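You operate a simulated robot arm through the tools that you are given. There is no shell and no other tool.

You run a simulated two-armed robot. Do the job below in one go: nothing can be reset, and whatever is moved stays where it is left.

## Task
Fold the clamped brown lipped blank further, to 60, and unclamp it.
Fine: set the fold machine's angle dial; let the green handle down before opening the clamp; the blank stays on the bed, the other lipped blank flat.

It is judged by the outcome, as a careful person would: the job done as asked, and still so three seconds after it is handed in. It fails if anything else is knocked over, pushed out of place, dropped, spilled or broken. Flat cloth is picked up by pressing the open fingertips on it (5 to 10 N) and closing them slowly along it; thin cloth reads only 2 to 8 mm in the jaws.

## Robot
Two 6-joint arms with two-finger parallel grippers on one trunk that stands fixed in place. Base frame: the origin is at the foot of the trunk, x ahead of it, y to its left, z up; the work surface is at about z = 0.9. Units: m, rad, N and s.
The left shoulder is at [0.28, 0.185, 1.18], the right one opposite. With the tool pointing down near the work surface each hand reaches from about 0.54 to 0.94 m from the base axis, measured 20 degrees to its own side. Payload 1.57 kg a hand.
The tool frame of a hand sits at the grasp point between the pads (the TCP): z along the fingers, y along the line on which they close. The tips reach 0.03 m beyond it. Largest opening 0.08 m; finger width 0.017, thickness 0.012; the body of the gripper, 0.04 by 0.082 m, starts 0.08 m behind the TCP.
Orientation is told as [roll, pitch, yaw] about the base's x, y, z axes, in that order, counted from this pose: with the fingers straight down and closing along the base's y, the tool's x points along the base's -x, its y along +y and its z along -z.

## Interface
- The arms move only by the tool servo_tool. It takes "left_commands", "right_commands" or both (then of equal length, played together; a hand with none holds still); each is a list of rows, each an object of numbers (a shift or turn left out is 0, a gripper value left out holds the last): "dx", "dy", "dz": the shift along the tool's x, y, z in m; "wx", "wy", "wz": the turn, a rotation vector about the tool's x, y, z in rad; "grip": the finger opening in m, from 0 to 0.08. In form: [{"dx": .., "dy": .., "dz": .., "wx": .., "wy": .., "wz": .., "grip": ..}, ...]. A call has 1 to 20 rows; each row is the pose to reach, as a shift and turn from the pose commanded when the call began, along the tool's axes at that moment. A row lasts 0.2 s, in which the tool goes at most 0.05 m and 0.15 rad; a call with a longer step from one row to the next is refused whole, and so is a gripper value outside its range. A pose out of reach is approached as far as the arm can. The call stops where the force on the tool passes 40 N (or 10 N more than at its start, if that is more) or the arm is blocked; 0.2 s more then pass. The fingers move at their own pace (about 0.153 m/s each) and stop on an object; they squeeze with about 43 N. The grip force told is the motor's: it shows also when the fingers shut on nothing. Time passes only in rows, and 0.2 s behind the last, so rows that repeat a pose let the fingers close. It gives the time, the measured TCP pose, the force on the tool (base axes), the opening and the grip force at its end, in the units of the frame above (readings bear some noise), with the torque about the TCP (base axes, N m) and any sound that the robot's microphone picked up, and new pictures: "views" is both (left out), scene, wrist or none (wrist: the cameras of the hands that moved).
- Cameras (640 x 400 px; columns grow to the right, rows downward): "scene" is now at [0.2392, -0.0145, 1.6229]; the picture's right is [-0.17, -0.98, 0.00], its down [-0.70, 0.12, -0.70] and it looks along [0.69, -0.12, -0.71] (base axes); focal length 338 px, centre (320, 200). "left" rides on the left gripper at [0.072, 0.006, -0.122] in its tool frame; the picture's right is [-0.09, 1.00, 0.00], its down [-0.84, -0.08, -0.54] and it looks along [-0.54, -0.05, 0.84] (tool axes); focal length 238 px, centre (320, 200). "right" rides on the right gripper at [0.072, -0.007, -0.122] in its tool frame; the picture's right is [0.09, 1.00, 0.00], its down [-0.84, 0.08, -0.54] and it looks along [-0.54, 0.05, 0.84] (tool axes); focal length 238 px, centre (320, 200). There is no depth. A picture from a camera that has moved, and an enlarged one, comes with that camera's place and axes in the base frame and with its lens.
- slide_trunk(by): slides the trunk up (or, below 0, down) by that many m; the arms and the scene camera ride with it, the base frame stays. It gives what a move gives, with no picture.
- turn_head(pan, tilt): turns the head with the scene camera to pan (to the left, within 1.501 rad either way) and tilt (down, from -0.506 to 1.204), counted from straight ahead of the robot. It gives what a move gives, and a new picture of the scene camera.
- zoom(camera, box): a new picture of the part [left, top, right, bottom] of that camera's present view, enlarged. The clock stands still meanwhile.
- hand_in(): hands the job in; it is judged then, once.

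Places have to be worked out from the pictures, the camera data and where the tool is seen. Open the grippers and draw the arms clear of the work before you hand the job in, unless the task says otherwise.

The tools are called after "Request:" by a JSON object that holds its "op" and its "data". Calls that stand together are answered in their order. servo_tool: Moves the arms, as the interface text tells. Its arguments: {"type":"object","properties":{"left_commands":{"type":"array","items":{"type":"object","properties":{"dx":{"type":"number"},"dy":{"type":"number"},"dz":{"type":"number"},"wx":{"type":"number"},"wy":{"type":"number"},"wz":{"type":"number"},"grip":{"type":"number"}}}},"right_commands":{"type":"array","items":{"type":"object","properties":{"dx":{"type":"number"},"dy":{"type":"number"},"dz":{"type":"number"},"wx":{"type":"number"},"wy":{"type":"number"},"wz":{"type":"number"},"grip":{"type":"number"}}}},"views":{"type":"string","enum":["both","scene","wrist","none"]}},"required":[]} The other tools are called the same way: slide_trunk (by) moves the trunk up or down; turn_head (pan, tilt) turns the head that bears the scene camera; zoom (camera, box) takes an enlarged picture of a part of a camera's view; hand_in () hands the job in.

At the start:

```text
clock: 0.0
left_ee_pos: [0.5709, 0.212, 1.2934]
left_orientation: [0.0, 0.001, 0.0]
left_force: [0.3, 0.1, 0.3]
left_moment: [-0.03, 0.01, -0.02]
left_finger_gap: 0.0801
left_grasp_force: 0.0
right_ee_pos: [0.5271, -0.2216, 1.3278]
right_orientation: [0.002, -0.001, 0.001]
right_force: [-0.6, 0.2, 0.4]
right_moment: [-0.01, -0.03, 0.01]
right_finger_gap: 0.0802
right_grasp_force: 0.0
trunk travel left (down, up): [-0.875, 0.115]
head pan, tilt (commanded): [-0.175, 0.796]
```

scene: 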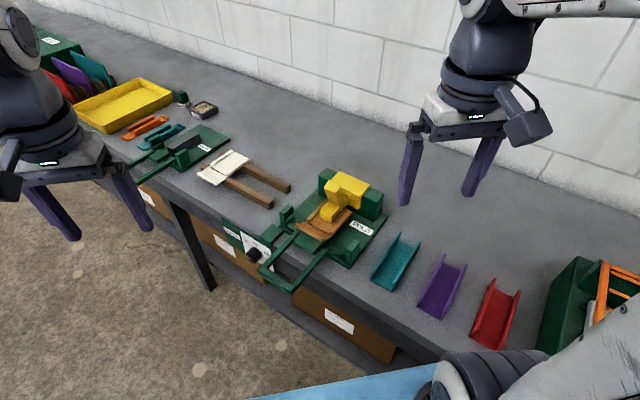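
right: 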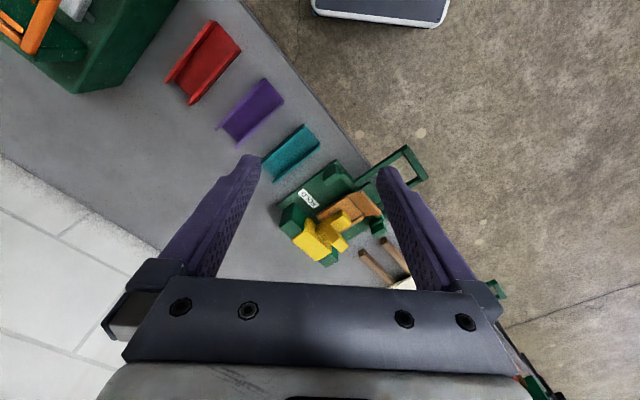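
left: 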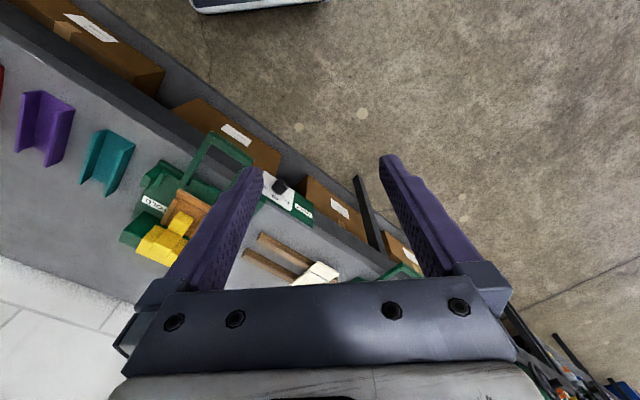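

I'll first look closer at the fold machine, its dial and handle before moving anything.

Request:
{"op": "zoom", "data": {"camera": "scene", "box": [210, 150, 410, 300]}}

Request:
{"op": "zoom", "data": {"camera": "scene", "box": [220, 210, 320, 290]}}

Request:
{"op": "zoom", "data": {"camera": "right", "box": [250, 130, 450, 300]}}

Request:
{"op": "zoom", "data": {"camera": "left", "box": [100, 110, 340, 290]}}

Request:
{"op": "zoom", "data": {"camera": "scene", "box": [60, 60, 260, 220]}}

```text
2.67 times, centred on (310, 225) of scene
camera zoom: at [0.2392, -0.0145, 1.6229], right [-0.17, -0.98, 0.0], down [-0.7, 0.12, -0.7], along [0.69, -0.12, -0.71], focal length 902 px, centre (347, 133)
```

zoom: 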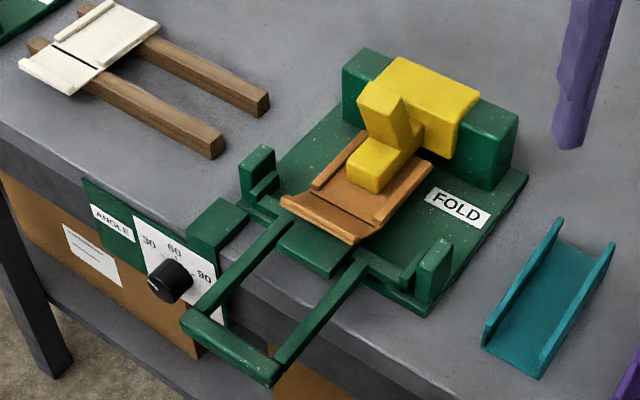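

```text
5.00 times, centred on (270, 250) of scene
camera zoom: at [0.2392, -0.0145, 1.6229], right [-0.17, -0.98, 0.0], down [-0.7, 0.12, -0.7], along [0.69, -0.12, -0.71], focal length 1691 px, centre (570, -50)
```

zoom: 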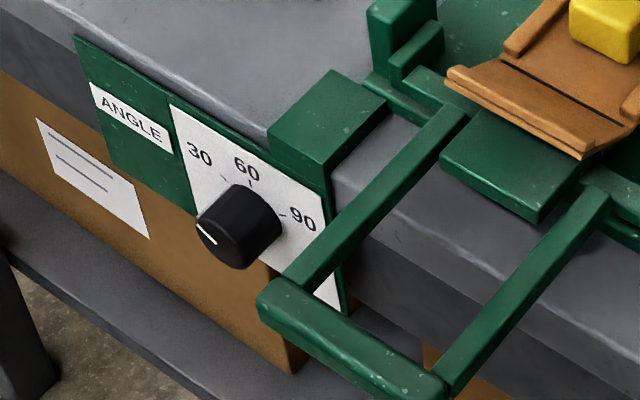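

```text
2.35 times, centred on (350, 215) of right
camera zoom: at [0.4562, -0.2262, 1.4502], right [-0.09, 1.0, 0.0], down [0.84, 0.08, 0.54], along [0.54, 0.05, -0.84], focal length 561 px, centre (249, 165)
```

zoom: 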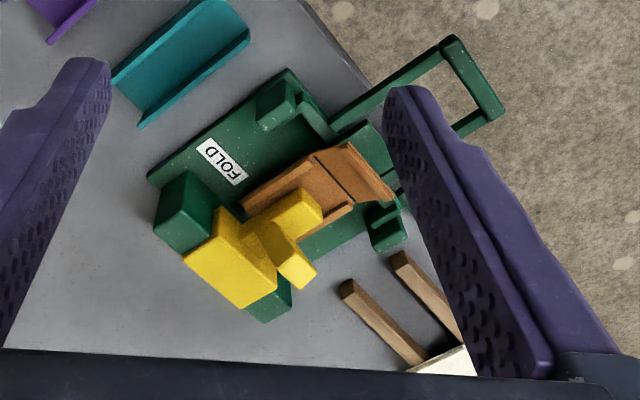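

```text
2.22 times, centred on (220, 200) of left
camera zoom: at [0.4979, 0.2175, 1.4164], right [0.09, 1.0, 0.0], down [0.84, -0.08, 0.54], along [0.54, -0.05, -0.84], focal length 530 px, centre (542, 200)
```

zoom: 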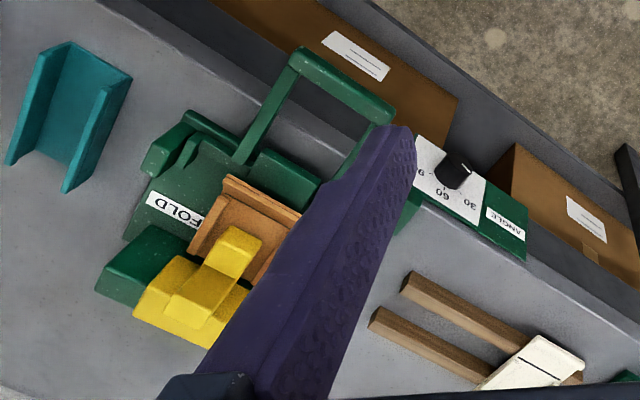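

```text
2.50 times, centred on (160, 140) of scene
camera zoom: at [0.2392, -0.0145, 1.6229], right [-0.17, -0.98, 0.0], down [-0.7, 0.12, -0.7], along [0.69, -0.12, -0.71], focal length 845 px, centre (720, 350)
```

zoom: 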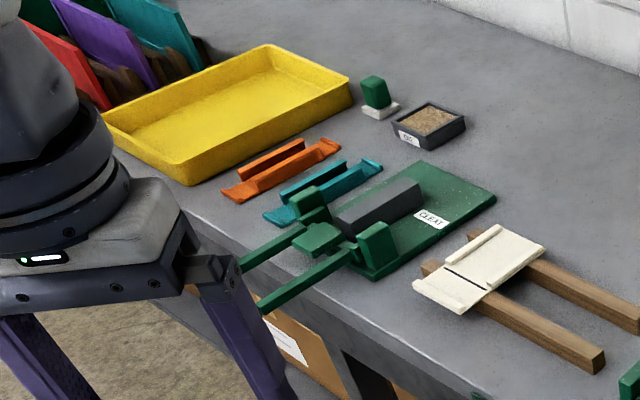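

The machine sits at a table turned about 45° to me: knob roughly at (0.82, 0.07, 0.84), handle crossbar near (0.67, 0.01). I zoom harder on dial, clamp and handle to read the details.

Request:
{"op": "zoom", "data": {"camera": "scene", "box": [240, 230, 290, 262]}}

Request:
{"op": "zoom", "data": {"camera": "scene", "box": [300, 160, 400, 240]}}

Request:
{"op": "zoom", "data": {"camera": "right", "box": [280, 160, 390, 270]}}

Request:
{"op": "zoom", "data": {"camera": "left", "box": [110, 120, 250, 280]}}

Request:
{"op": "zoom", "data": {"camera": "left", "box": [260, 160, 320, 230]}}

```text
12.50 times, centred on (265, 246) of scene
camera zoom: at [0.2392, -0.0145, 1.6229], right [-0.17, -0.98, 0.0], down [-0.7, 0.12, -0.7], along [0.69, -0.12, -0.71], focal length 4227 px, centre (1008, -375)
```

zoom: 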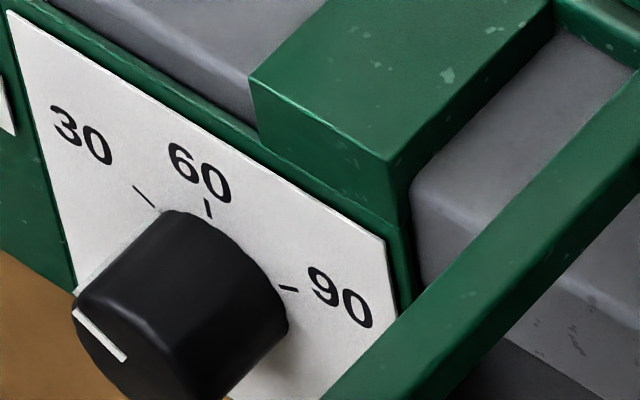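

```text
5.00 times, centred on (350, 200) of scene
camera zoom: at [0.2392, -0.0145, 1.6229], right [-0.17, -0.98, 0.0], down [-0.7, 0.12, -0.7], along [0.69, -0.12, -0.71], focal length 1691 px, centre (170, 200)
```

zoom: 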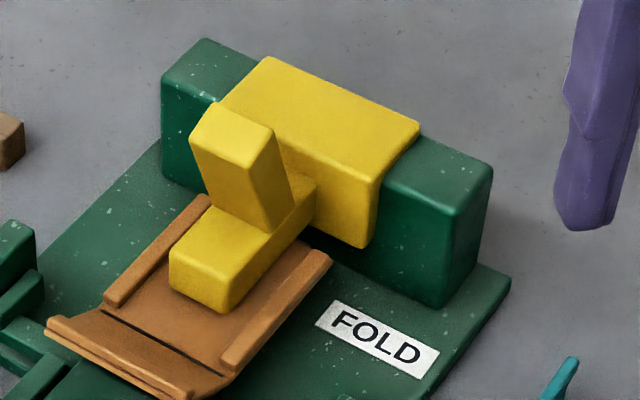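

```text
3.64 times, centred on (335, 215) of right
camera zoom: at [0.4562, -0.2262, 1.4502], right [-0.09, 1.0, 0.0], down [0.84, 0.08, 0.54], along [0.54, 0.05, -0.84], focal length 867 px, centre (266, 146)
```

zoom: 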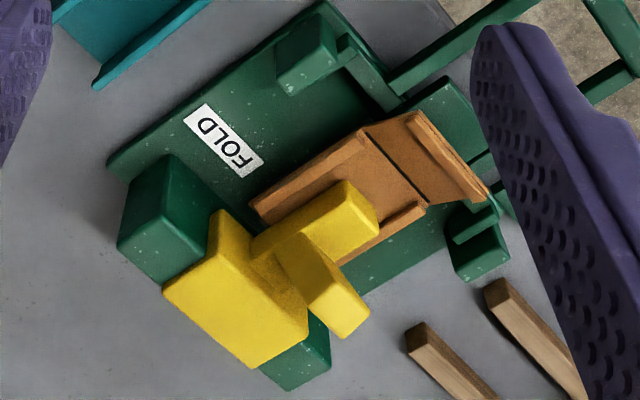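

```text
2.50 times, centred on (180, 200) of left
camera zoom: at [0.4979, 0.2175, 1.4164], right [0.09, 1.0, 0.0], down [0.84, -0.08, 0.54], along [0.54, -0.05, -0.84], focal length 596 px, centre (670, 200)
```

zoom: 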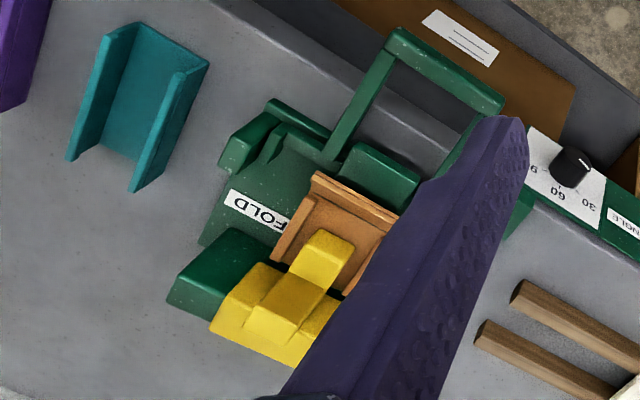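

```text
5.71 times, centred on (290, 195) of left
camera zoom: at [0.4979, 0.2175, 1.4164], right [0.09, 1.0, 0.0], down [0.84, -0.08, 0.54], along [0.54, -0.05, -0.84], focal length 1362 px, centre (491, 229)
```

zoom: 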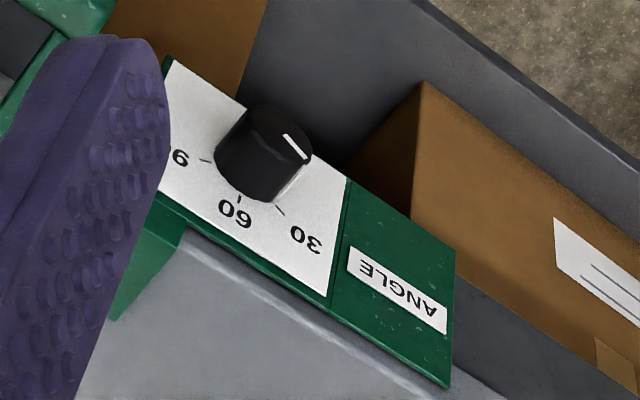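

Ticks sit at about −60°/0°/+60° (30/60/90) and the pointer is at 30 now, so the knob needs about +60° clockwise. I check the table edge direction and other handle details for alignment.

Request:
{"op": "zoom", "data": {"camera": "scene", "box": [180, 180, 244, 220]}}

Request:
{"op": "zoom", "data": {"camera": "scene", "box": [340, 310, 404, 350]}}

Request:
{"op": "zoom", "data": {"camera": "scene", "box": [255, 200, 383, 280]}}

Request:
{"op": "zoom", "data": {"camera": "scene", "box": [255, 240, 335, 300]}}

```text
10.00 times, centred on (212, 200) of scene
camera zoom: at [0.2392, -0.0145, 1.6229], right [-0.17, -0.98, 0.0], down [-0.7, 0.12, -0.7], along [0.69, -0.12, -0.71], focal length 3381 px, centre (1400, 200)
```

zoom: 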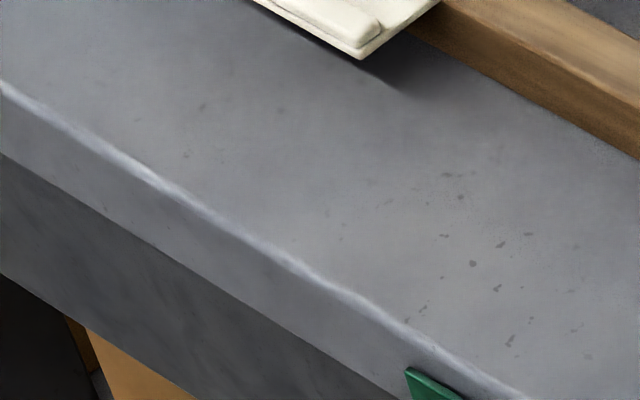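

```text
10.00 times, centred on (372, 330) of scene
camera zoom: at [0.2392, -0.0145, 1.6229], right [-0.17, -0.98, 0.0], down [-0.7, 0.12, -0.7], along [0.69, -0.12, -0.71], focal length 3381 px, centre (-200, -1100)
```

zoom: 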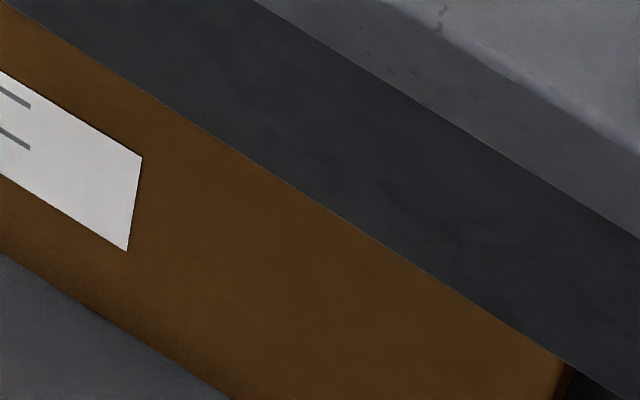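

```text
5.00 times, centred on (319, 240) of scene
camera zoom: at [0.2392, -0.0145, 1.6229], right [-0.17, -0.98, 0.0], down [-0.7, 0.12, -0.7], along [0.69, -0.12, -0.71], focal length 1691 px, centre (325, 0)
```

zoom: 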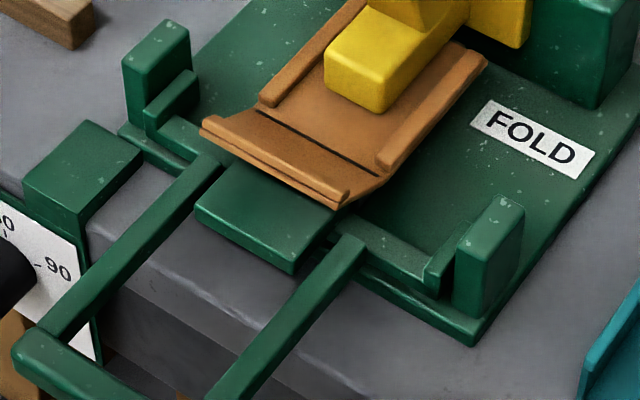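

```text
6.67 times, centred on (295, 270) of scene
camera zoom: at [0.2392, -0.0145, 1.6229], right [-0.17, -0.98, 0.0], down [-0.7, 0.12, -0.7], along [0.69, -0.12, -0.71], focal length 2254 px, centre (487, -267)
```

zoom: 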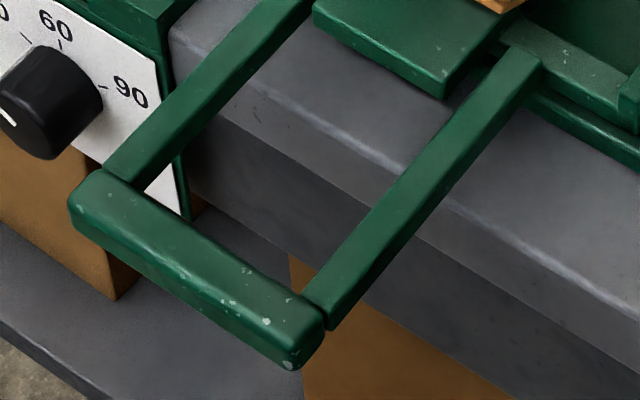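

Table edge runs at 45° in the base frame; knob centre ≈ (0.817, 0.071, 0.837), its axis facing back along (-0.71, 0.71). I bring the left hand forward and yaw it 45° first, staying high.

Request:
{"op": "servo_tool", "data": {"left_commands": [{"dx": -0.03, "dy": -0.012, "dz": 0.03, "wz": 0.13}, {"dx": -0.06, "dy": -0.024, "dz": 0.06, "wz": 0.26}, {"dx": -0.09, "dy": -0.036, "dz": 0.09, "wz": 0.39}, {"dx": -0.12, "dy": -0.048, "dz": 0.12, "wz": 0.52}, {"dx": -0.15, "dy": -0.06, "dz": 0.15, "wz": 0.65}, {"dx": -0.179, "dy": -0.072, "dz": 0.17, "wz": 0.785}, {"dx": -0.179, "dy": -0.072, "dz": 0.17, "wz": 0.785}], "views": "both"}}

```text
clock: 1.6
left_ee_pos: [0.7487, 0.1379, 1.1211]
left_orientation: [0.0, 0.001, -0.784]
left_force: [0.0, -0.8, -0.6]
left_moment: [0.03, 0.03, 0.0]
left_finger_gap: 0.08
left_grasp_force: 0.0
right_ee_pos: [0.5276, -0.222, 1.3285]
right_orientation: [0.0, 0.001, 0.0]
right_force: [-0.3, 0.4, 0.1]
right_moment: [0.0, -0.01, 0.01]
right_finger_gap: 0.08
right_grasp_force: 0.1
trunk travel left (down, up): [-0.875, 0.115]
head pan, tilt (commanded): [-0.175, 0.796]
camera scene: at [0.2396, -0.0146, 1.6228], right [-0.17, -0.98, 0.0], down [-0.7, 0.12, -0.7], along [0.69, -0.12, -0.71], focal length 338 px, centre (320, 200)
camera left: at [0.7018, 0.1929, 1.2441], right [0.77, 0.64, 0.0], down [0.54, -0.65, 0.54], along [0.35, -0.42, -0.84], focal length 238 px, centre (320, 200)
```

scene: 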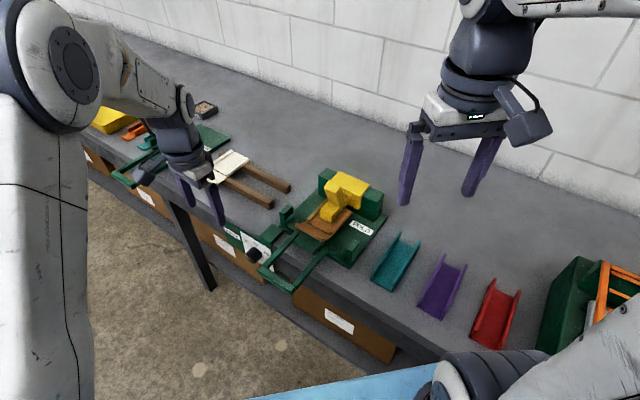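
left: 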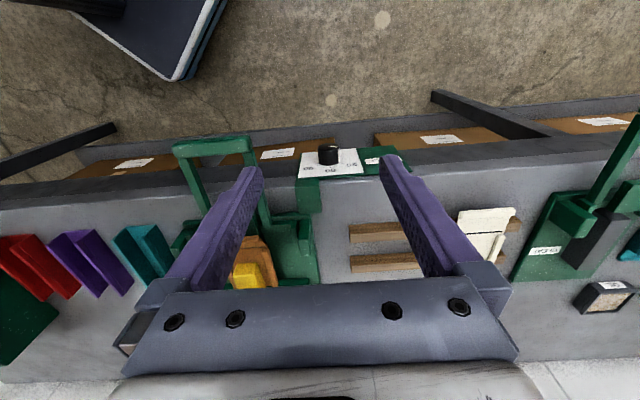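

The left hand is aligned with the table. Now I pitch it so the fingers point horizontally towards the table front.

Request:
{"op": "servo_tool", "data": {"left_commands": [{"wy": -0.143}, {"wy": -0.286}, {"wy": -0.429}, {"wy": -0.571}, {"wy": -0.714}, {"wy": -0.857}, {"wy": -1.0}, {"wy": -1.143}, {"wy": -1.286}, {"wy": -1.428}, {"wy": -1.571}, {"wy": -1.571}], "views": "both"}}

```text
clock: 4.2
left_ee_pos: [0.7864, 0.1566, 1.1429]
left_orientation: [-1.594, -1.567, 0.81]
left_force: [-0.2, 0.2, -0.6]
left_moment: [0.01, -0.02, 0.01]
left_finger_gap: 0.08
left_grasp_force: 0.0
left hand out of reach, approached as far as the arm can: row 9, 10, 11, 12
right_ee_pos: [0.528, -0.2208, 1.3286]
right_orientation: [-0.002, -0.001, 0.0]
right_force: [-0.5, -0.2, 0.4]
right_moment: [-0.02, 0.01, 0.01]
right_finger_gap: 0.0799
right_grasp_force: 0.1
trunk travel left (down, up): [-0.875, 0.115]
head pan, tilt (commanded): [-0.175, 0.796]
camera scene: at [0.2395, -0.0144, 1.6228], right [-0.17, -0.98, 0.0], down [-0.7, 0.12, -0.7], along [0.69, -0.12, -0.71], focal length 338 px, centre (320, 200)
camera left: at [0.7036, 0.2461, 1.0719], right [0.71, 0.7, 0.09], down [-0.43, 0.33, 0.84], along [0.56, -0.63, 0.54], focal length 238 px, centre (320, 200)
```

scene: 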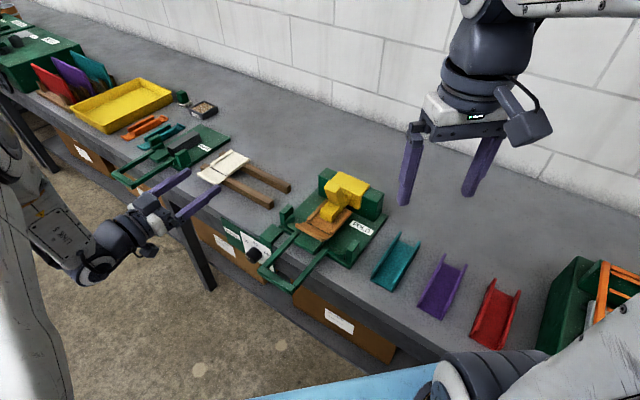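
left: 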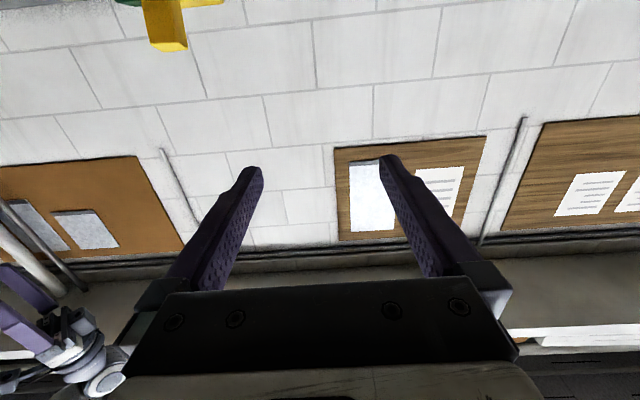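

The arm was slightly too folded at that height; lowering will help. I lower the hand (tool x now points down) to knob height, still about 10 cm clear of the panel.

Request:
{"op": "servo_tool", "data": {"left_commands": [{"dx": 0.045}, {"dx": 0.09}, {"dx": 0.135}, {"dx": 0.18}, {"dx": 0.225}, {"dx": 0.27}, {"dx": 0.27}], "views": "both"}}

```text
clock: 5.8
left_ee_pos: [0.7972, 0.1599, 0.8715]
left_orientation: [-1.958, -1.567, 1.171]
left_force: [0.8, -0.2, -0.3]
left_moment: [0.03, -0.01, 0.04]
left_finger_gap: 0.0799
left_grasp_force: 0.1
left hand out of reach, approached as far as the arm can: row 1, 2, 3, 4, 5, 6, 7
right_ee_pos: [0.5278, -0.2203, 1.328]
right_orientation: [0.0, 0.001, -0.001]
right_force: [-0.1, 1.6, 0.5]
right_moment: [-0.03, 0.01, -0.01]
right_finger_gap: 0.08
right_grasp_force: 0.1
trunk travel left (down, up): [-0.875, 0.115]
head pan, tilt (commanded): [-0.175, 0.796]
camera scene: at [0.2393, -0.0144, 1.6229], right [-0.17, -0.98, 0.0], down [-0.7, 0.12, -0.7], along [0.69, -0.12, -0.71], focal length 338 px, centre (320, 200)
camera left: at [0.7139, 0.2501, 0.8002], right [0.7, 0.7, 0.09], down [-0.44, 0.33, 0.84], along [0.56, -0.63, 0.54], focal length 238 px, centre (320, 200)
```

scene: 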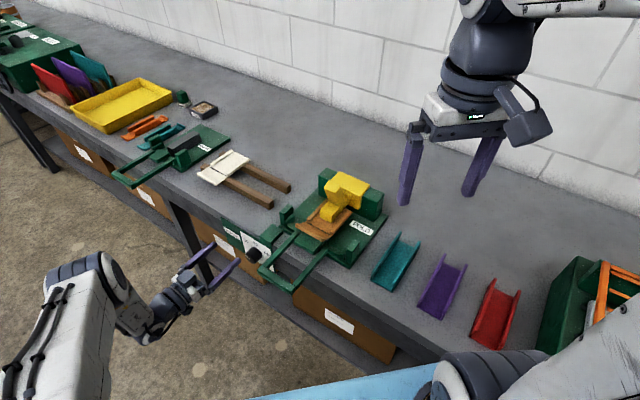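
left: 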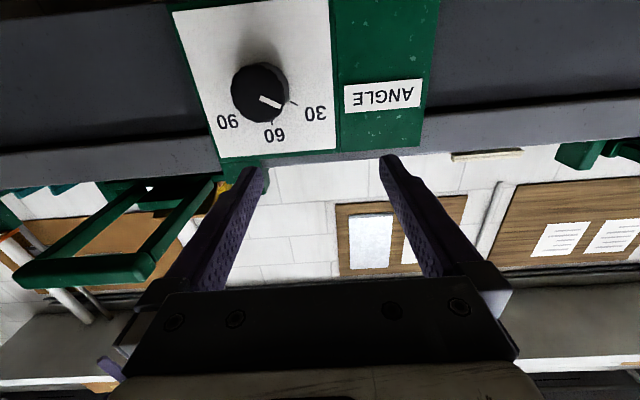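

The arm is at its inner reach limit, so I raise the trunk 0.10 m to gain distance from the shoulder, then re-command.

Request:
{"op": "slide_trunk", "data": {"by": 0.1}}

```text
clock: 7.1
left_ee_pos: [0.7967, 0.1609, 0.9722]
left_orientation: [-1.841, -1.568, 1.057]
left_force: [0.6, 0.0, 0.0]
left_moment: [0.02, 0.01, 0.01]
left_finger_gap: 0.0799
left_grasp_force: 0.1
right_ee_pos: [0.5272, -0.2215, 1.4275]
right_orientation: [0.0, 0.0, 0.001]
right_force: [-0.1, -0.1, 0.5]
right_moment: [-0.01, 0.03, -0.02]
right_finger_gap: 0.0798
right_grasp_force: 0.0
trunk travel left (down, up): [-0.975, 0.015]
head pan, tilt (commanded): [-0.175, 0.796]
```

Now lower the left hand again by about 0.115 m and see where it settles.

Request:
{"op": "servo_tool", "data": {"left_commands": [{"dx": 0.03}, {"dx": 0.06}, {"dx": 0.09}, {"dx": 0.115}, {"dx": 0.115}, {"dx": 0.115}], "views": "both"}}

```text
clock: 8.5
left_ee_pos: [0.7845, 0.1577, 0.8772]
left_orientation: [-1.73, -1.566, 0.947]
left_force: [0.7, 0.1, 0.1]
left_moment: [0.02, 0.02, -0.04]
left_finger_gap: 0.0798
left_grasp_force: 0.1
left hand out of reach, approached as far as the arm can: row 3, 4, 5, 6
right_ee_pos: [0.5284, -0.221, 1.4278]
right_orientation: [-0.002, -0.002, -0.002]
right_force: [0.3, -0.8, -0.3]
right_moment: [0.0, 0.0, 0.0]
right_finger_gap: 0.0801
right_grasp_force: 0.0
trunk travel left (down, up): [-0.975, 0.015]
head pan, tilt (commanded): [-0.175, 0.796]
camera scene: at [0.2394, -0.0145, 1.7229], right [-0.17, -0.98, 0.0], down [-0.7, 0.12, -0.7], along [0.69, -0.12, -0.71], focal length 338 px, centre (320, 200)
camera left: at [0.7027, 0.2475, 0.8067], right [0.7, 0.7, 0.09], down [-0.44, 0.33, 0.84], along [0.56, -0.63, 0.54], focal length 238 px, centre (320, 200)
```

scene: 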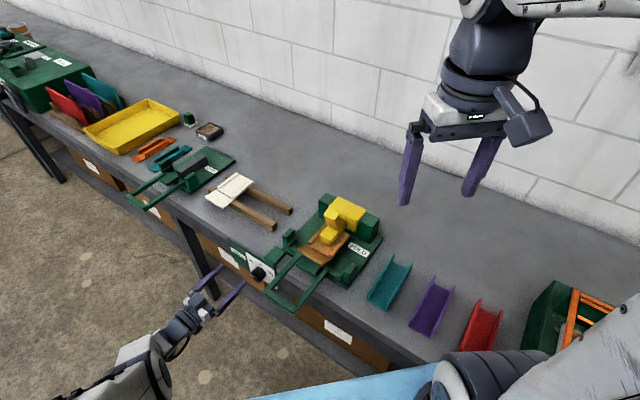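
left: 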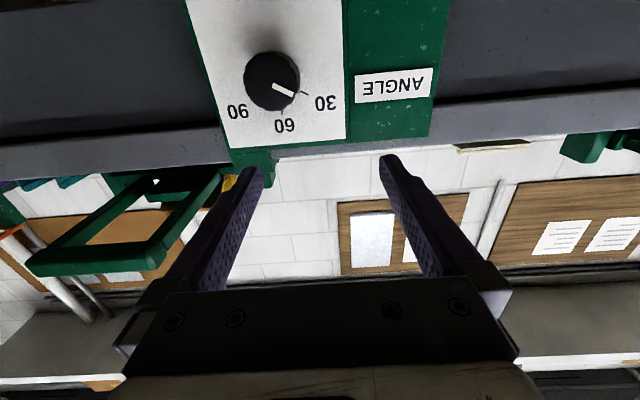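

Fully horizontal fingers sit at a wrist limit here. The knob can equally be gripped with the fingers tilted downward (pads still tangent to its sides), so I tilt the fingers 30° below horizontal, which should be comfortably reachable.

Request:
{"op": "servo_tool", "data": {"left_commands": [{"wy": 0.13}, {"wy": 0.26}, {"wy": 0.39}, {"wy": 0.5236}, {"wy": 0.5236}, {"wy": 0.5236}], "views": "both"}}

```text
clock: 9.9
left_ee_pos: [0.6573, 0.1178, 0.6983]
left_orientation: [-0.004, -1.049, -0.783]
left_force: [1.0, 0.3, -0.1]
left_moment: [-0.03, -0.03, 0.03]
left_finger_gap: 0.08
left_grasp_force: 0.0
left hand out of reach, approached as far as the arm can: row 1, 2, 3, 4, 5, 6
right_ee_pos: [0.528, -0.2214, 1.4275]
right_orientation: [0.002, -0.001, 0.002]
right_force: [-0.3, -0.3, 0.3]
right_moment: [0.05, 0.04, 0.03]
right_finger_gap: 0.0801
right_grasp_force: 0.1
trunk travel left (down, up): [-0.975, 0.015]
head pan, tilt (commanded): [-0.175, 0.796]
camera scene: at [0.2396, -0.0142, 1.7229], right [-0.17, -0.98, 0.0], down [-0.7, 0.12, -0.7], along [0.69, -0.12, -0.71], focal length 338 px, centre (320, 200)
camera left: at [0.5598, 0.2225, 0.6974], right [0.74, 0.67, 0.08], down [-0.09, -0.02, 1.0], along [0.67, -0.74, 0.05], focal length 238 px, centre (320, 200)
```

scene: 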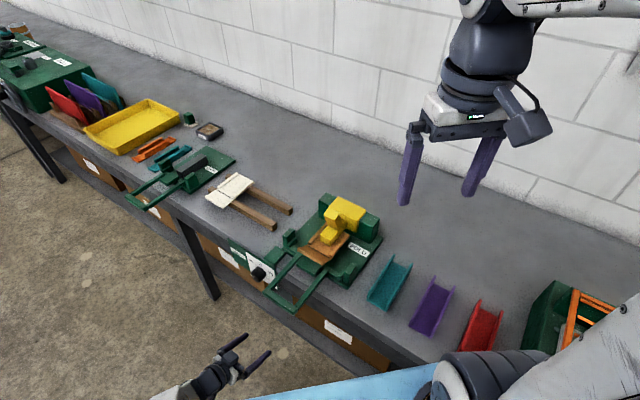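
left: 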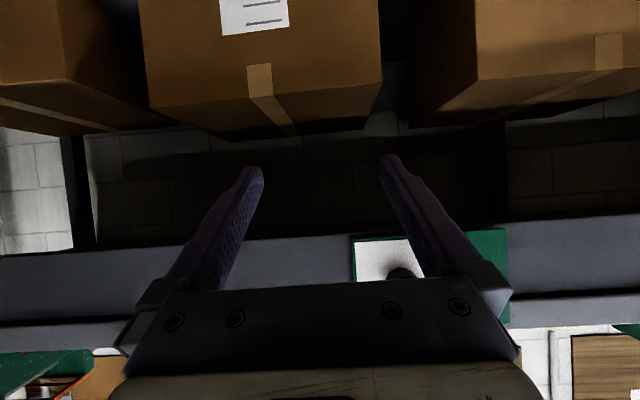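

The arm got stuck against a joint limit and drifted low, in open space in front of the table. I rotate the fingers back to pointing down while rising, to get back to a well-conditioned posture.

Request:
{"op": "servo_tool", "data": {"left_commands": [{"wy": 0.13, "dx": -0.02, "dz": -0.012}, {"wy": 0.26, "dx": -0.04, "dz": -0.024}, {"wy": 0.39, "dx": -0.06, "dz": -0.036}, {"wy": 0.52, "dx": -0.08, "dz": -0.048}, {"wy": 0.65, "dx": -0.104, "dz": -0.06}, {"wy": 0.78, "dx": -0.104, "dz": -0.06}, {"wy": 0.91, "dx": -0.104, "dz": -0.06}, {"wy": 1.047, "dx": -0.104, "dz": -0.06}, {"wy": 1.047, "dx": -0.104, "dz": -0.06}], "views": "both"}}

```text
clock: 11.9
left_ee_pos: [0.6581, 0.1216, 0.8198]
left_orientation: [-0.011, -0.069, -0.787]
left_force: [-0.9, -0.1, 0.8]
left_moment: [0.0, -0.03, 0.01]
left_finger_gap: 0.0801
left_grasp_force: 0.0
left hand out of reach, approached as far as the arm can: row 1, 2, 3, 4, 5, 6, 7, 8
right_ee_pos: [0.5274, -0.2214, 1.4276]
right_orientation: [0.0, -0.001, -0.001]
right_force: [-1.4, 0.0, 0.2]
right_moment: [-0.01, 0.01, -0.01]
right_finger_gap: 0.08
right_grasp_force: 0.1
trunk travel left (down, up): [-0.975, 0.015]
head pan, tilt (commanded): [-0.175, 0.796]
camera scene: at [0.2389, -0.0152, 1.7229], right [-0.17, -0.98, 0.0], down [-0.7, 0.12, -0.7], along [0.69, -0.12, -0.71], focal length 338 px, centre (320, 200)
camera left: at [0.6067, 0.183, 0.937], right [0.77, 0.64, 0.0], down [0.51, -0.62, 0.6], along [0.38, -0.46, -0.8], focal length 238 px, centre (320, 200)
```

scene: 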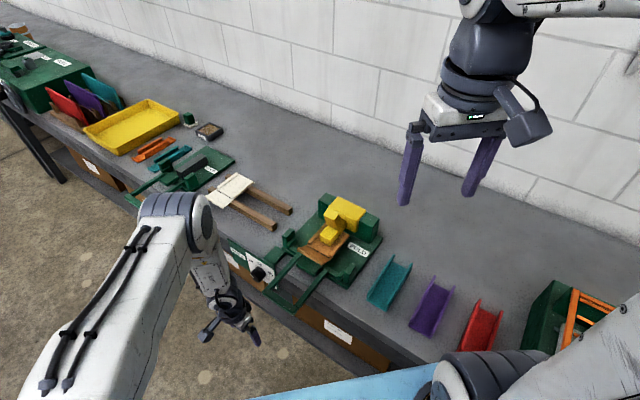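
left: 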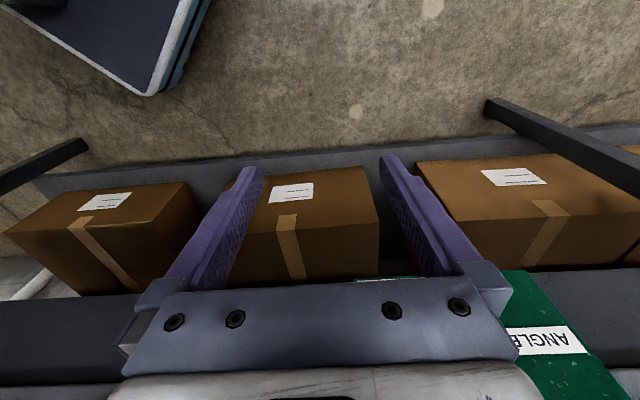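

The arm is back to a tool-down posture. I'll raise the left hand, then lower the trunk so that a horizontal tool at knob height needs little wrist bend.

Request:
{"op": "servo_tool", "data": {"left_commands": [{"dz": -0.045, "wy": 0.03}, {"dz": -0.09, "wy": 0.07}, {"dz": -0.135, "wy": 0.07}, {"dz": -0.18, "wy": 0.07}, {"dz": -0.225, "wy": 0.07}, {"dz": -0.27, "wy": 0.07}, {"dz": -0.315, "wy": 0.07}, {"dz": -0.36, "wy": 0.07}, {"dz": -0.36, "wy": 0.07}], "views": "scene"}}

```text
clock: 13.9
left_ee_pos: [0.6574, 0.1239, 1.1789]
left_orientation: [-0.003, 0.071, -0.789]
left_force: [0.1, -0.1, 0.4]
left_moment: [-0.02, -0.02, 0.0]
left_finger_gap: 0.08
left_grasp_force: 0.0
left hand out of reach, approached as far as the arm can: row 1
right_ee_pos: [0.5288, -0.2214, 1.4285]
right_orientation: [-0.001, 0.0, -0.001]
right_force: [0.2, 0.6, 0.0]
right_moment: [-0.03, 0.01, -0.01]
right_finger_gap: 0.0801
right_grasp_force: 0.1
trunk travel left (down, up): [-0.975, 0.015]
head pan, tilt (commanded): [-0.175, 0.796]
camera scene: at [0.239, -0.0145, 1.7229], right [-0.17, -0.98, 0.0], down [-0.7, 0.12, -0.7], along [0.69, -0.12, -0.71], focal length 338 px, centre (320, 200)
```

scene: 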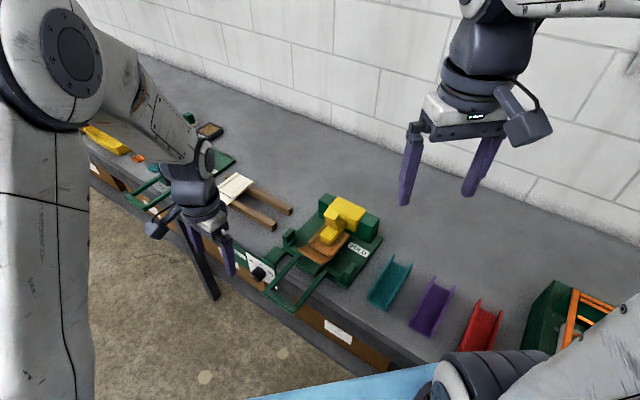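

Now lower the trunk by 0.4 m; both hands stay clear (left at ~z 0.78 in front of the table, right at ~1.03 above bare table edge).

Request:
{"op": "slide_trunk", "data": {"by": -0.35}}

Request:
{"op": "turn_head", "data": {"pan": -0.25, "tilt": 0.6}}

```text
clock: 17.4
left_ee_pos: [0.6567, 0.1242, 0.8293]
left_orientation: [-0.004, 0.068, -0.786]
left_force: [0.4, -0.9, 0.6]
left_moment: [0.0, 0.04, 0.0]
left_finger_gap: 0.0799
left_grasp_force: 0.0
right_ee_pos: [0.5284, -0.2215, 1.0781]
right_orientation: [-0.001, 0.0, 0.001]
right_force: [-1.2, 0.2, -0.8]
right_moment: [0.04, 0.01, 0.04]
right_finger_gap: 0.0799
right_grasp_force: 0.0
trunk travel left (down, up): [-0.625, 0.365]
head pan, tilt (commanded): [-0.175, 0.796]
```

```text
clock: 18.1
left_ee_pos: [0.6554, 0.1232, 0.8296]
left_orientation: [-0.003, 0.069, -0.787]
left_force: [0.1, 0.1, -0.9]
left_moment: [-0.01, 0.04, 0.0]
left_finger_gap: 0.08
left_grasp_force: 0.1
right_ee_pos: [0.528, -0.2202, 1.0781]
right_orientation: [-0.001, 0.001, 0.0]
right_force: [0.8, 0.0, -0.1]
right_moment: [0.01, 0.0, 0.0]
right_finger_gap: 0.0802
right_grasp_force: 0.0
trunk travel left (down, up): [-0.625, 0.365]
head pan, tilt (commanded): [-0.25, 0.6]
camera scene: at [0.2453, -0.0223, 1.3894], right [-0.25, -0.97, 0.0], down [-0.55, 0.14, -0.82], along [0.8, -0.2, -0.57], focal length 338 px, centre (320, 200)
```

scene: 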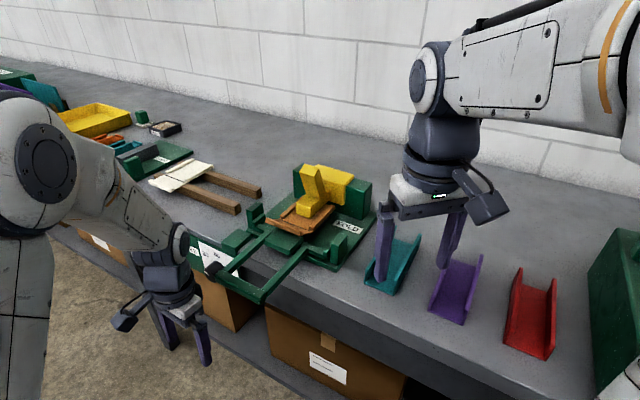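

Good view of the whole setup now. I pitch the left hand to horizontal again, shifting it to sit in front of the knob (u≈0.628, about 9 cm off the panel).

Request:
{"op": "servo_tool", "data": {"left_commands": [{"dx": -0.005, "dy": 0.007, "wy": -0.137}, {"dx": -0.01, "dy": 0.014, "wy": -0.274}, {"dx": -0.015, "dy": 0.021, "wy": -0.411}, {"dx": -0.02, "dy": 0.028, "wy": -0.548}, {"dx": -0.025, "dy": 0.035, "wy": -0.685}, {"dx": -0.03, "dy": 0.042, "wy": -0.822}, {"dx": -0.035, "dy": 0.049, "wy": -0.959}, {"dx": -0.04, "dy": 0.056, "wy": -1.096}, {"dx": -0.045, "dy": 0.063, "wy": -1.233}, {"dx": -0.05, "dy": 0.07, "wy": -1.37}, {"dx": -0.054, "dy": 0.077, "wy": -1.507}, {"dx": -0.054, "dy": 0.077, "wy": -1.64}, {"dx": -0.054, "dy": 0.077, "wy": -1.64}], "views": "both"}}

```text
clock: 20.9
left_ee_pos: [0.807, 0.1622, 0.8441]
left_orientation: [-1.782, -1.564, 0.994]
left_force: [-0.2, -0.8, 0.0]
left_moment: [0.0, -0.03, -0.01]
left_finger_gap: 0.0799
left_grasp_force: 0.1
left hand out of reach, approached as far as the arm can: row 8, 9, 10, 11, 12, 13
right_ee_pos: [0.5274, -0.2209, 1.0798]
right_orientation: [0.001, 0.002, 0.001]
right_force: [0.2, 0.0, 0.1]
right_moment: [0.03, 0.0, -0.01]
right_finger_gap: 0.08
right_grasp_force: 0.1
trunk travel left (down, up): [-0.625, 0.365]
head pan, tilt (commanded): [-0.25, 0.6]
camera scene: at [0.2454, -0.0223, 1.3894], right [-0.25, -0.97, 0.0], down [-0.55, 0.14, -0.82], along [0.8, -0.2, -0.57], focal length 338 px, centre (320, 200)
camera left: at [0.7219, 0.2519, 0.7722], right [0.71, 0.7, 0.09], down [-0.43, 0.33, 0.84], along [0.56, -0.63, 0.54], focal length 238 px, centre (320, 200)
```

scene: 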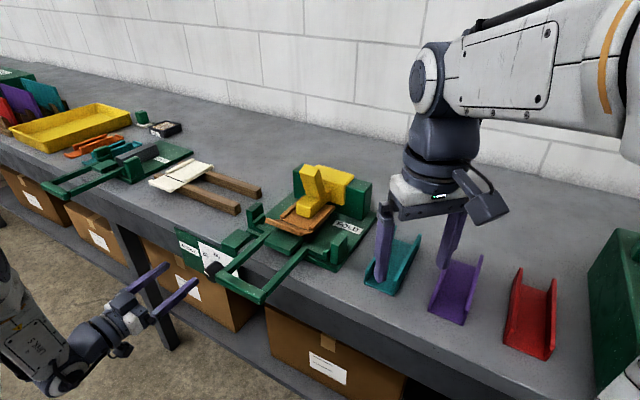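
left: 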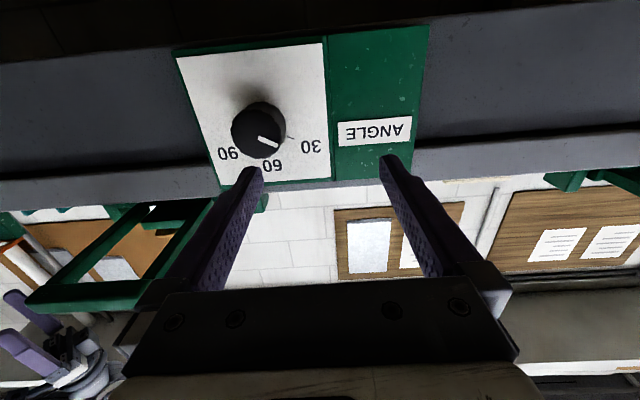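

The arm prefers a bad wrist branch (forearm roll near its limit). I'll undo to tool-down, then re-approach by pitching up in the arm's own plane first and only then yawing right, which should give the comfortable wrist branch.

Request:
{"op": "servo_tool", "data": {"left_commands": [{"dz": -0.007, "dy": -0.012, "dx": -0.005, "wy": 0.14}, {"dz": -0.014, "dy": -0.024, "dx": -0.01, "wy": 0.28}, {"dz": -0.021, "dy": -0.036, "dx": -0.015, "wy": 0.42}, {"dz": -0.028, "dy": -0.048, "dx": -0.02, "wy": 0.56}, {"dz": -0.035, "dy": -0.06, "dx": -0.025, "wy": 0.7}, {"dz": -0.042, "dy": -0.072, "dx": -0.03, "wy": 0.84}, {"dz": -0.049, "dy": -0.084, "dx": -0.035, "wy": 0.98}, {"dz": -0.056, "dy": -0.096, "dx": -0.04, "wy": 1.12}, {"dz": -0.063, "dy": -0.108, "dx": -0.045, "wy": 1.26}, {"dz": -0.07, "dy": -0.12, "dx": -0.05, "wy": 1.4}, {"dz": -0.08, "dy": -0.134, "dx": -0.055, "wy": 1.54}, {"dz": -0.08, "dy": -0.134, "dx": -0.055, "wy": 1.571}, {"dz": -0.08, "dy": -0.134, "dx": -0.055, "wy": 1.571}], "views": "scene"}}

```text
clock: 23.7
left_ee_pos: [0.651, 0.1251, 0.8966]
left_orientation: [-0.001, -0.001, -0.787]
left_force: [-0.4, 0.4, 0.0]
left_moment: [0.02, 0.01, 0.01]
left_finger_gap: 0.0799
left_grasp_force: 0.1
right_ee_pos: [0.5283, -0.2211, 1.0775]
right_orientation: [-0.001, 0.0, 0.001]
right_force: [0.8, -0.5, 0.4]
right_moment: [-0.01, 0.0, -0.02]
right_finger_gap: 0.0802
right_grasp_force: 0.0
trunk travel left (down, up): [-0.625, 0.365]
head pan, tilt (commanded): [-0.25, 0.6]
camera scene: at [0.2453, -0.0224, 1.3895], right [-0.25, -0.97, 0.0], down [-0.55, 0.14, -0.83], along [0.8, -0.2, -0.56], focal length 338 px, centre (320, 200)
```

scene: 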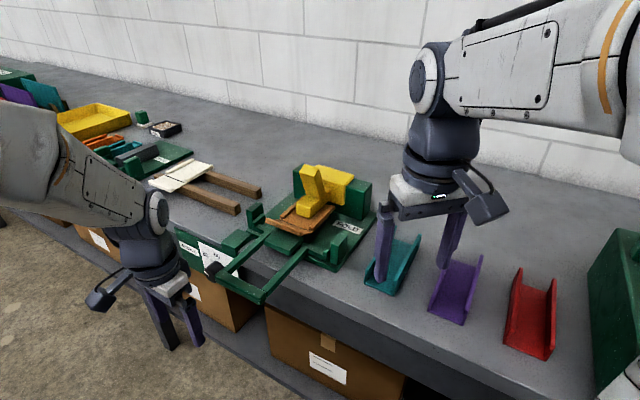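

Back to a clean tool-down pose. Next I yaw the left hand to the arm's own azimuth (+0.2 rad) and shift it left.

Request:
{"op": "servo_tool", "data": {"left_commands": [{"dx": 0.015, "dy": 0.0125, "wz": -0.141}, {"dx": 0.03, "dy": 0.025, "wz": -0.282}, {"dx": 0.045, "dy": 0.0375, "wz": -0.423}, {"dx": 0.06, "dy": 0.05, "wz": -0.564}, {"dx": 0.075, "dy": 0.0625, "wz": -0.705}, {"dx": 0.09, "dy": 0.075, "wz": -0.846}, {"dx": 0.103, "dy": 0.0877, "wz": -0.987}, {"dx": 0.103, "dy": 0.0877, "wz": -0.987}], "views": "none"}}

```text
clock: 25.5
left_ee_pos: [0.6409, 0.2579, 0.8975]
left_orientation: [-0.003, 0.004, 0.202]
left_force: [0.1, 0.1, -0.5]
left_moment: [0.01, 0.02, 0.02]
left_finger_gap: 0.0799
left_grasp_force: 0.0
right_ee_pos: [0.5279, -0.2226, 1.0781]
right_orientation: [-0.001, -0.001, 0.0]
right_force: [0.3, -0.2, -0.1]
right_moment: [0.04, -0.05, 0.0]
right_finger_gap: 0.0803
right_grasp_force: 0.1
trunk travel left (down, up): [-0.625, 0.365]
head pan, tilt (commanded): [-0.25, 0.6]
```

Now pitch up to horizontal within the arm's plane, moving the tip forward so the wrist stays put.

Request:
{"op": "servo_tool", "data": {"left_commands": [{"dx": -0.017, "dy": 0.001, "dz": 0.0025, "wy": -0.143}, {"dx": -0.034, "dy": 0.003, "dz": 0.005, "wy": -0.286}, {"dx": -0.051, "dy": 0.004, "dz": 0.0075, "wy": -0.429}, {"dx": -0.068, "dy": 0.005, "dz": 0.01, "wy": -0.572}, {"dx": -0.085, "dy": 0.007, "dz": 0.0125, "wy": -0.715}, {"dx": -0.102, "dy": 0.008, "dz": 0.015, "wy": -0.858}, {"dx": -0.119, "dy": 0.01, "dz": 0.0175, "wy": -1.0}, {"dx": -0.136, "dy": 0.011, "dz": 0.02, "wy": -1.143}, {"dx": -0.153, "dy": 0.012, "dz": 0.0225, "wy": -1.286}, {"dx": -0.17, "dy": 0.014, "dz": 0.025, "wy": -1.429}, {"dx": -0.185, "dy": 0.015, "dz": 0.0275, "wy": -1.571}, {"dx": -0.185, "dy": 0.015, "dz": 0.0275, "wy": -1.571}], "views": "both"}}

```text
clock: 28.1
left_ee_pos: [0.8196, 0.3097, 0.8696]
left_orientation: [-1.445, -1.57, 1.645]
left_force: [-0.6, -0.7, 0.6]
left_moment: [0.02, 0.0, -0.02]
left_finger_gap: 0.08
left_grasp_force: 0.0
right_ee_pos: [0.529, -0.2213, 1.0778]
right_orientation: [-0.001, 0.001, 0.002]
right_force: [0.2, -0.3, 0.1]
right_moment: [-0.03, 0.01, 0.03]
right_finger_gap: 0.0801
right_grasp_force: 0.0
trunk travel left (down, up): [-0.625, 0.365]
head pan, tilt (commanded): [-0.25, 0.6]
camera scene: at [0.2453, -0.0223, 1.3894], right [-0.25, -0.97, 0.0], down [-0.55, 0.14, -0.82], along [0.8, -0.2, -0.57], focal length 338 px, centre (320, 200)
camera left: at [0.6973, 0.2914, 0.7989], right [-0.2, 0.98, 0.09], down [-0.52, -0.18, 0.84], along [0.83, 0.12, 0.54], focal length 238 px, centre (320, 200)
```

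scene: 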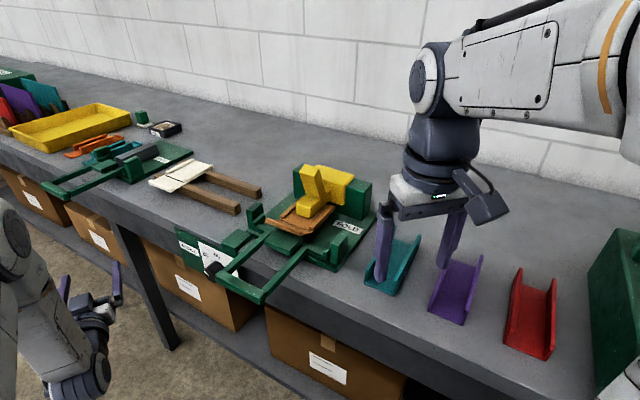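
left: 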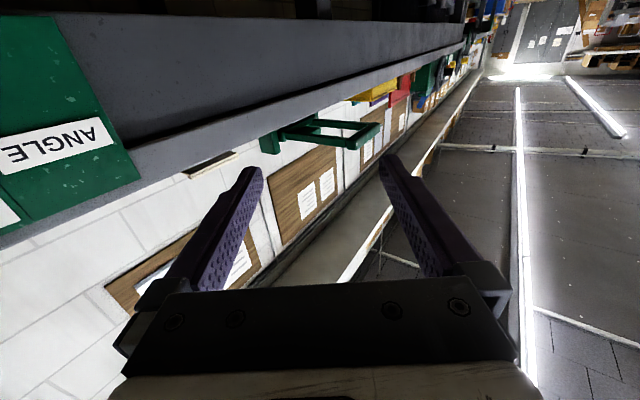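

Good – no reach trouble on this branch. Now yaw right to face the panel, ending in front of the knob.

Request:
{"op": "servo_tool", "data": {"left_commands": [{"dx": 0.0047, "dy": -0.0217, "dz": -0.0149, "wx": 0.141}, {"dx": 0.0093, "dy": -0.0434, "dz": -0.0297, "wx": 0.282}, {"dx": 0.014, "dy": -0.0651, "dz": -0.0446, "wx": 0.423}, {"dx": 0.0186, "dy": -0.0869, "dz": -0.0594, "wx": 0.564}, {"dx": 0.0233, "dy": -0.1086, "dz": -0.0743, "wx": 0.705}, {"dx": 0.028, "dy": -0.1303, "dz": -0.0891, "wx": 0.846}, {"dx": 0.0326, "dy": -0.152, "dz": -0.104, "wx": 0.985}, {"dx": 0.0326, "dy": -0.152, "dz": -0.104, "wx": 0.985}], "views": "both"}}

```text
clock: 29.9
left_ee_pos: [0.7472, 0.1411, 0.8371]
left_orientation: [-1.731, -1.567, 0.943]
left_force: [0.8, 0.6, 0.1]
left_moment: [0.0, 0.01, 0.01]
left_finger_gap: 0.0802
left_grasp_force: 0.0
right_ee_pos: [0.528, -0.2204, 1.0783]
right_orientation: [-0.001, 0.0, 0.003]
right_force: [0.2, 0.7, -0.5]
right_moment: [0.02, -0.02, -0.02]
right_finger_gap: 0.0799
right_grasp_force: 0.2
trunk travel left (down, up): [-0.625, 0.365]
head pan, tilt (commanded): [-0.25, 0.6]
camera scene: at [0.2453, -0.0223, 1.3895], right [-0.25, -0.97, 0.0], down [-0.55, 0.14, -0.83], along [0.8, -0.2, -0.56], focal length 338 px, centre (320, 200)
camera left: at [0.6641, 0.2309, 0.7661], right [0.7, 0.7, 0.09], down [-0.44, 0.33, 0.84], along [0.56, -0.63, 0.54], focal length 238 px, centre (320, 200)
```

scene: 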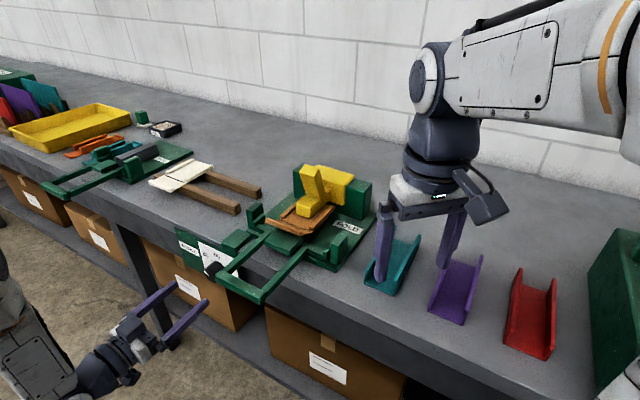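
left: 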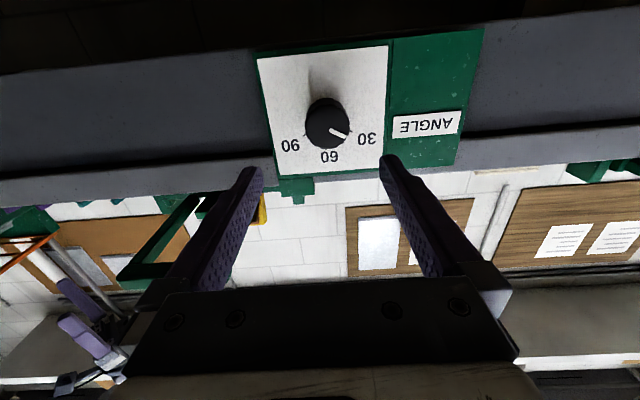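

The left hand now sits exactly in front of the dial (no reach limits). I zoom both views to fix the knob centre and pointer precisely.

Request:
{"op": "zoom", "data": {"camera": "scene", "box": [180, 240, 260, 290]}}

Request:
{"op": "zoom", "data": {"camera": "left", "box": [270, 80, 390, 180]}}

```text
8.00 times, centred on (220, 265) of scene
camera zoom: at [0.2453, -0.0223, 1.3895], right [-0.25, -0.97, 0.0], down [-0.55, 0.14, -0.83], along [0.8, -0.2, -0.56], focal length 2705 px, centre (1120, -320)
```

zoom: 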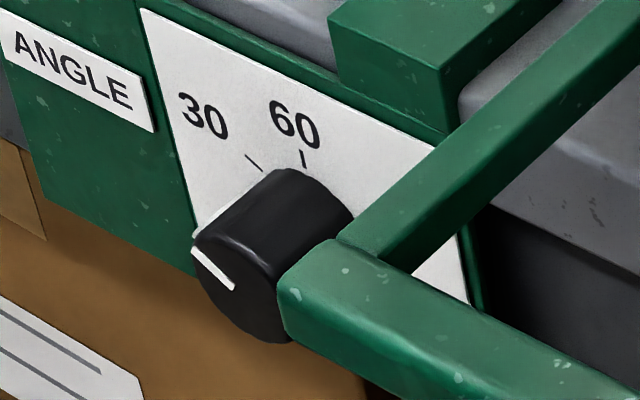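

```text
4.00 times, centred on (330, 130) of left
camera zoom: at [0.6641, 0.2309, 0.7661], right [0.7, 0.7, 0.09], down [-0.44, 0.33, 0.84], along [0.56, -0.63, 0.54], focal length 953 px, centre (280, 480)
```

zoom: 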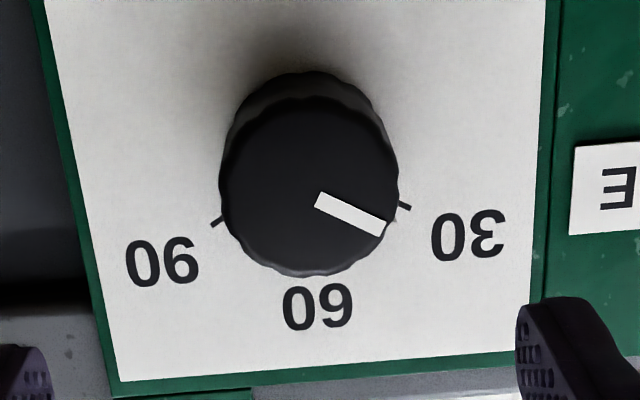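

Knob face centre triangulates to ≈(0.812, 0.0845, 0.8255), diameter ≈38 mm, pointer exactly at 30. I align the hand on its axis and pre-rotate −30° so the 60° turn runs symmetrically.

Request:
{"op": "servo_tool", "data": {"left_commands": [{"dx": 0.004, "dy": 0.002, "wz": -0.13}, {"dx": 0.008, "dy": 0.004, "wz": -0.26}, {"dx": 0.0118, "dy": 0.0064, "wz": -0.39}, {"dx": 0.0118, "dy": 0.0064, "wz": -0.5236}, {"dx": 0.0118, "dy": 0.0064, "wz": -0.5236}, {"dx": 0.0118, "dy": 0.0064, "wz": -0.5236}], "views": "wrist"}}

```text
clock: 31.3
left_ee_pos: [0.753, 0.1448, 0.8266]
left_orientation: [-1.571, -1.042, 0.787]
left_force: [-0.5, 0.0, 0.6]
left_moment: [-0.02, -0.02, 0.02]
left_finger_gap: 0.08
left_grasp_force: 0.0
right_ee_pos: [0.5277, -0.2208, 1.0789]
right_orientation: [-0.002, -0.001, 0.0]
right_force: [-0.6, -0.7, 0.2]
right_moment: [0.01, -0.03, 0.0]
right_finger_gap: 0.08
right_grasp_force: 0.0
trunk travel left (down, up): [-0.625, 0.365]
head pan, tilt (commanded): [-0.25, 0.6]
camera left: at [0.6436, 0.209, 0.7607], right [0.64, 0.64, -0.42], down [-0.13, 0.63, 0.76], along [0.76, -0.43, 0.49], focal length 238 px, centre (320, 200)
```

left: 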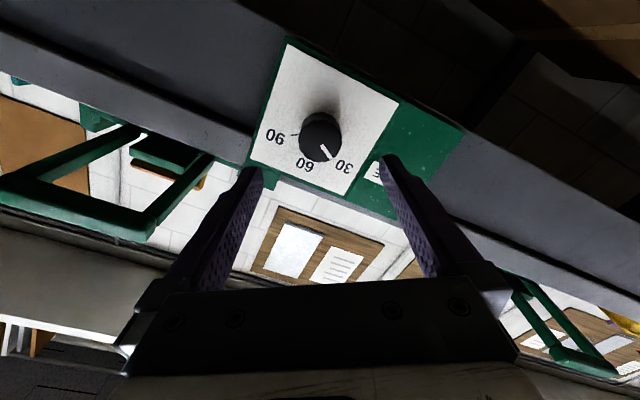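

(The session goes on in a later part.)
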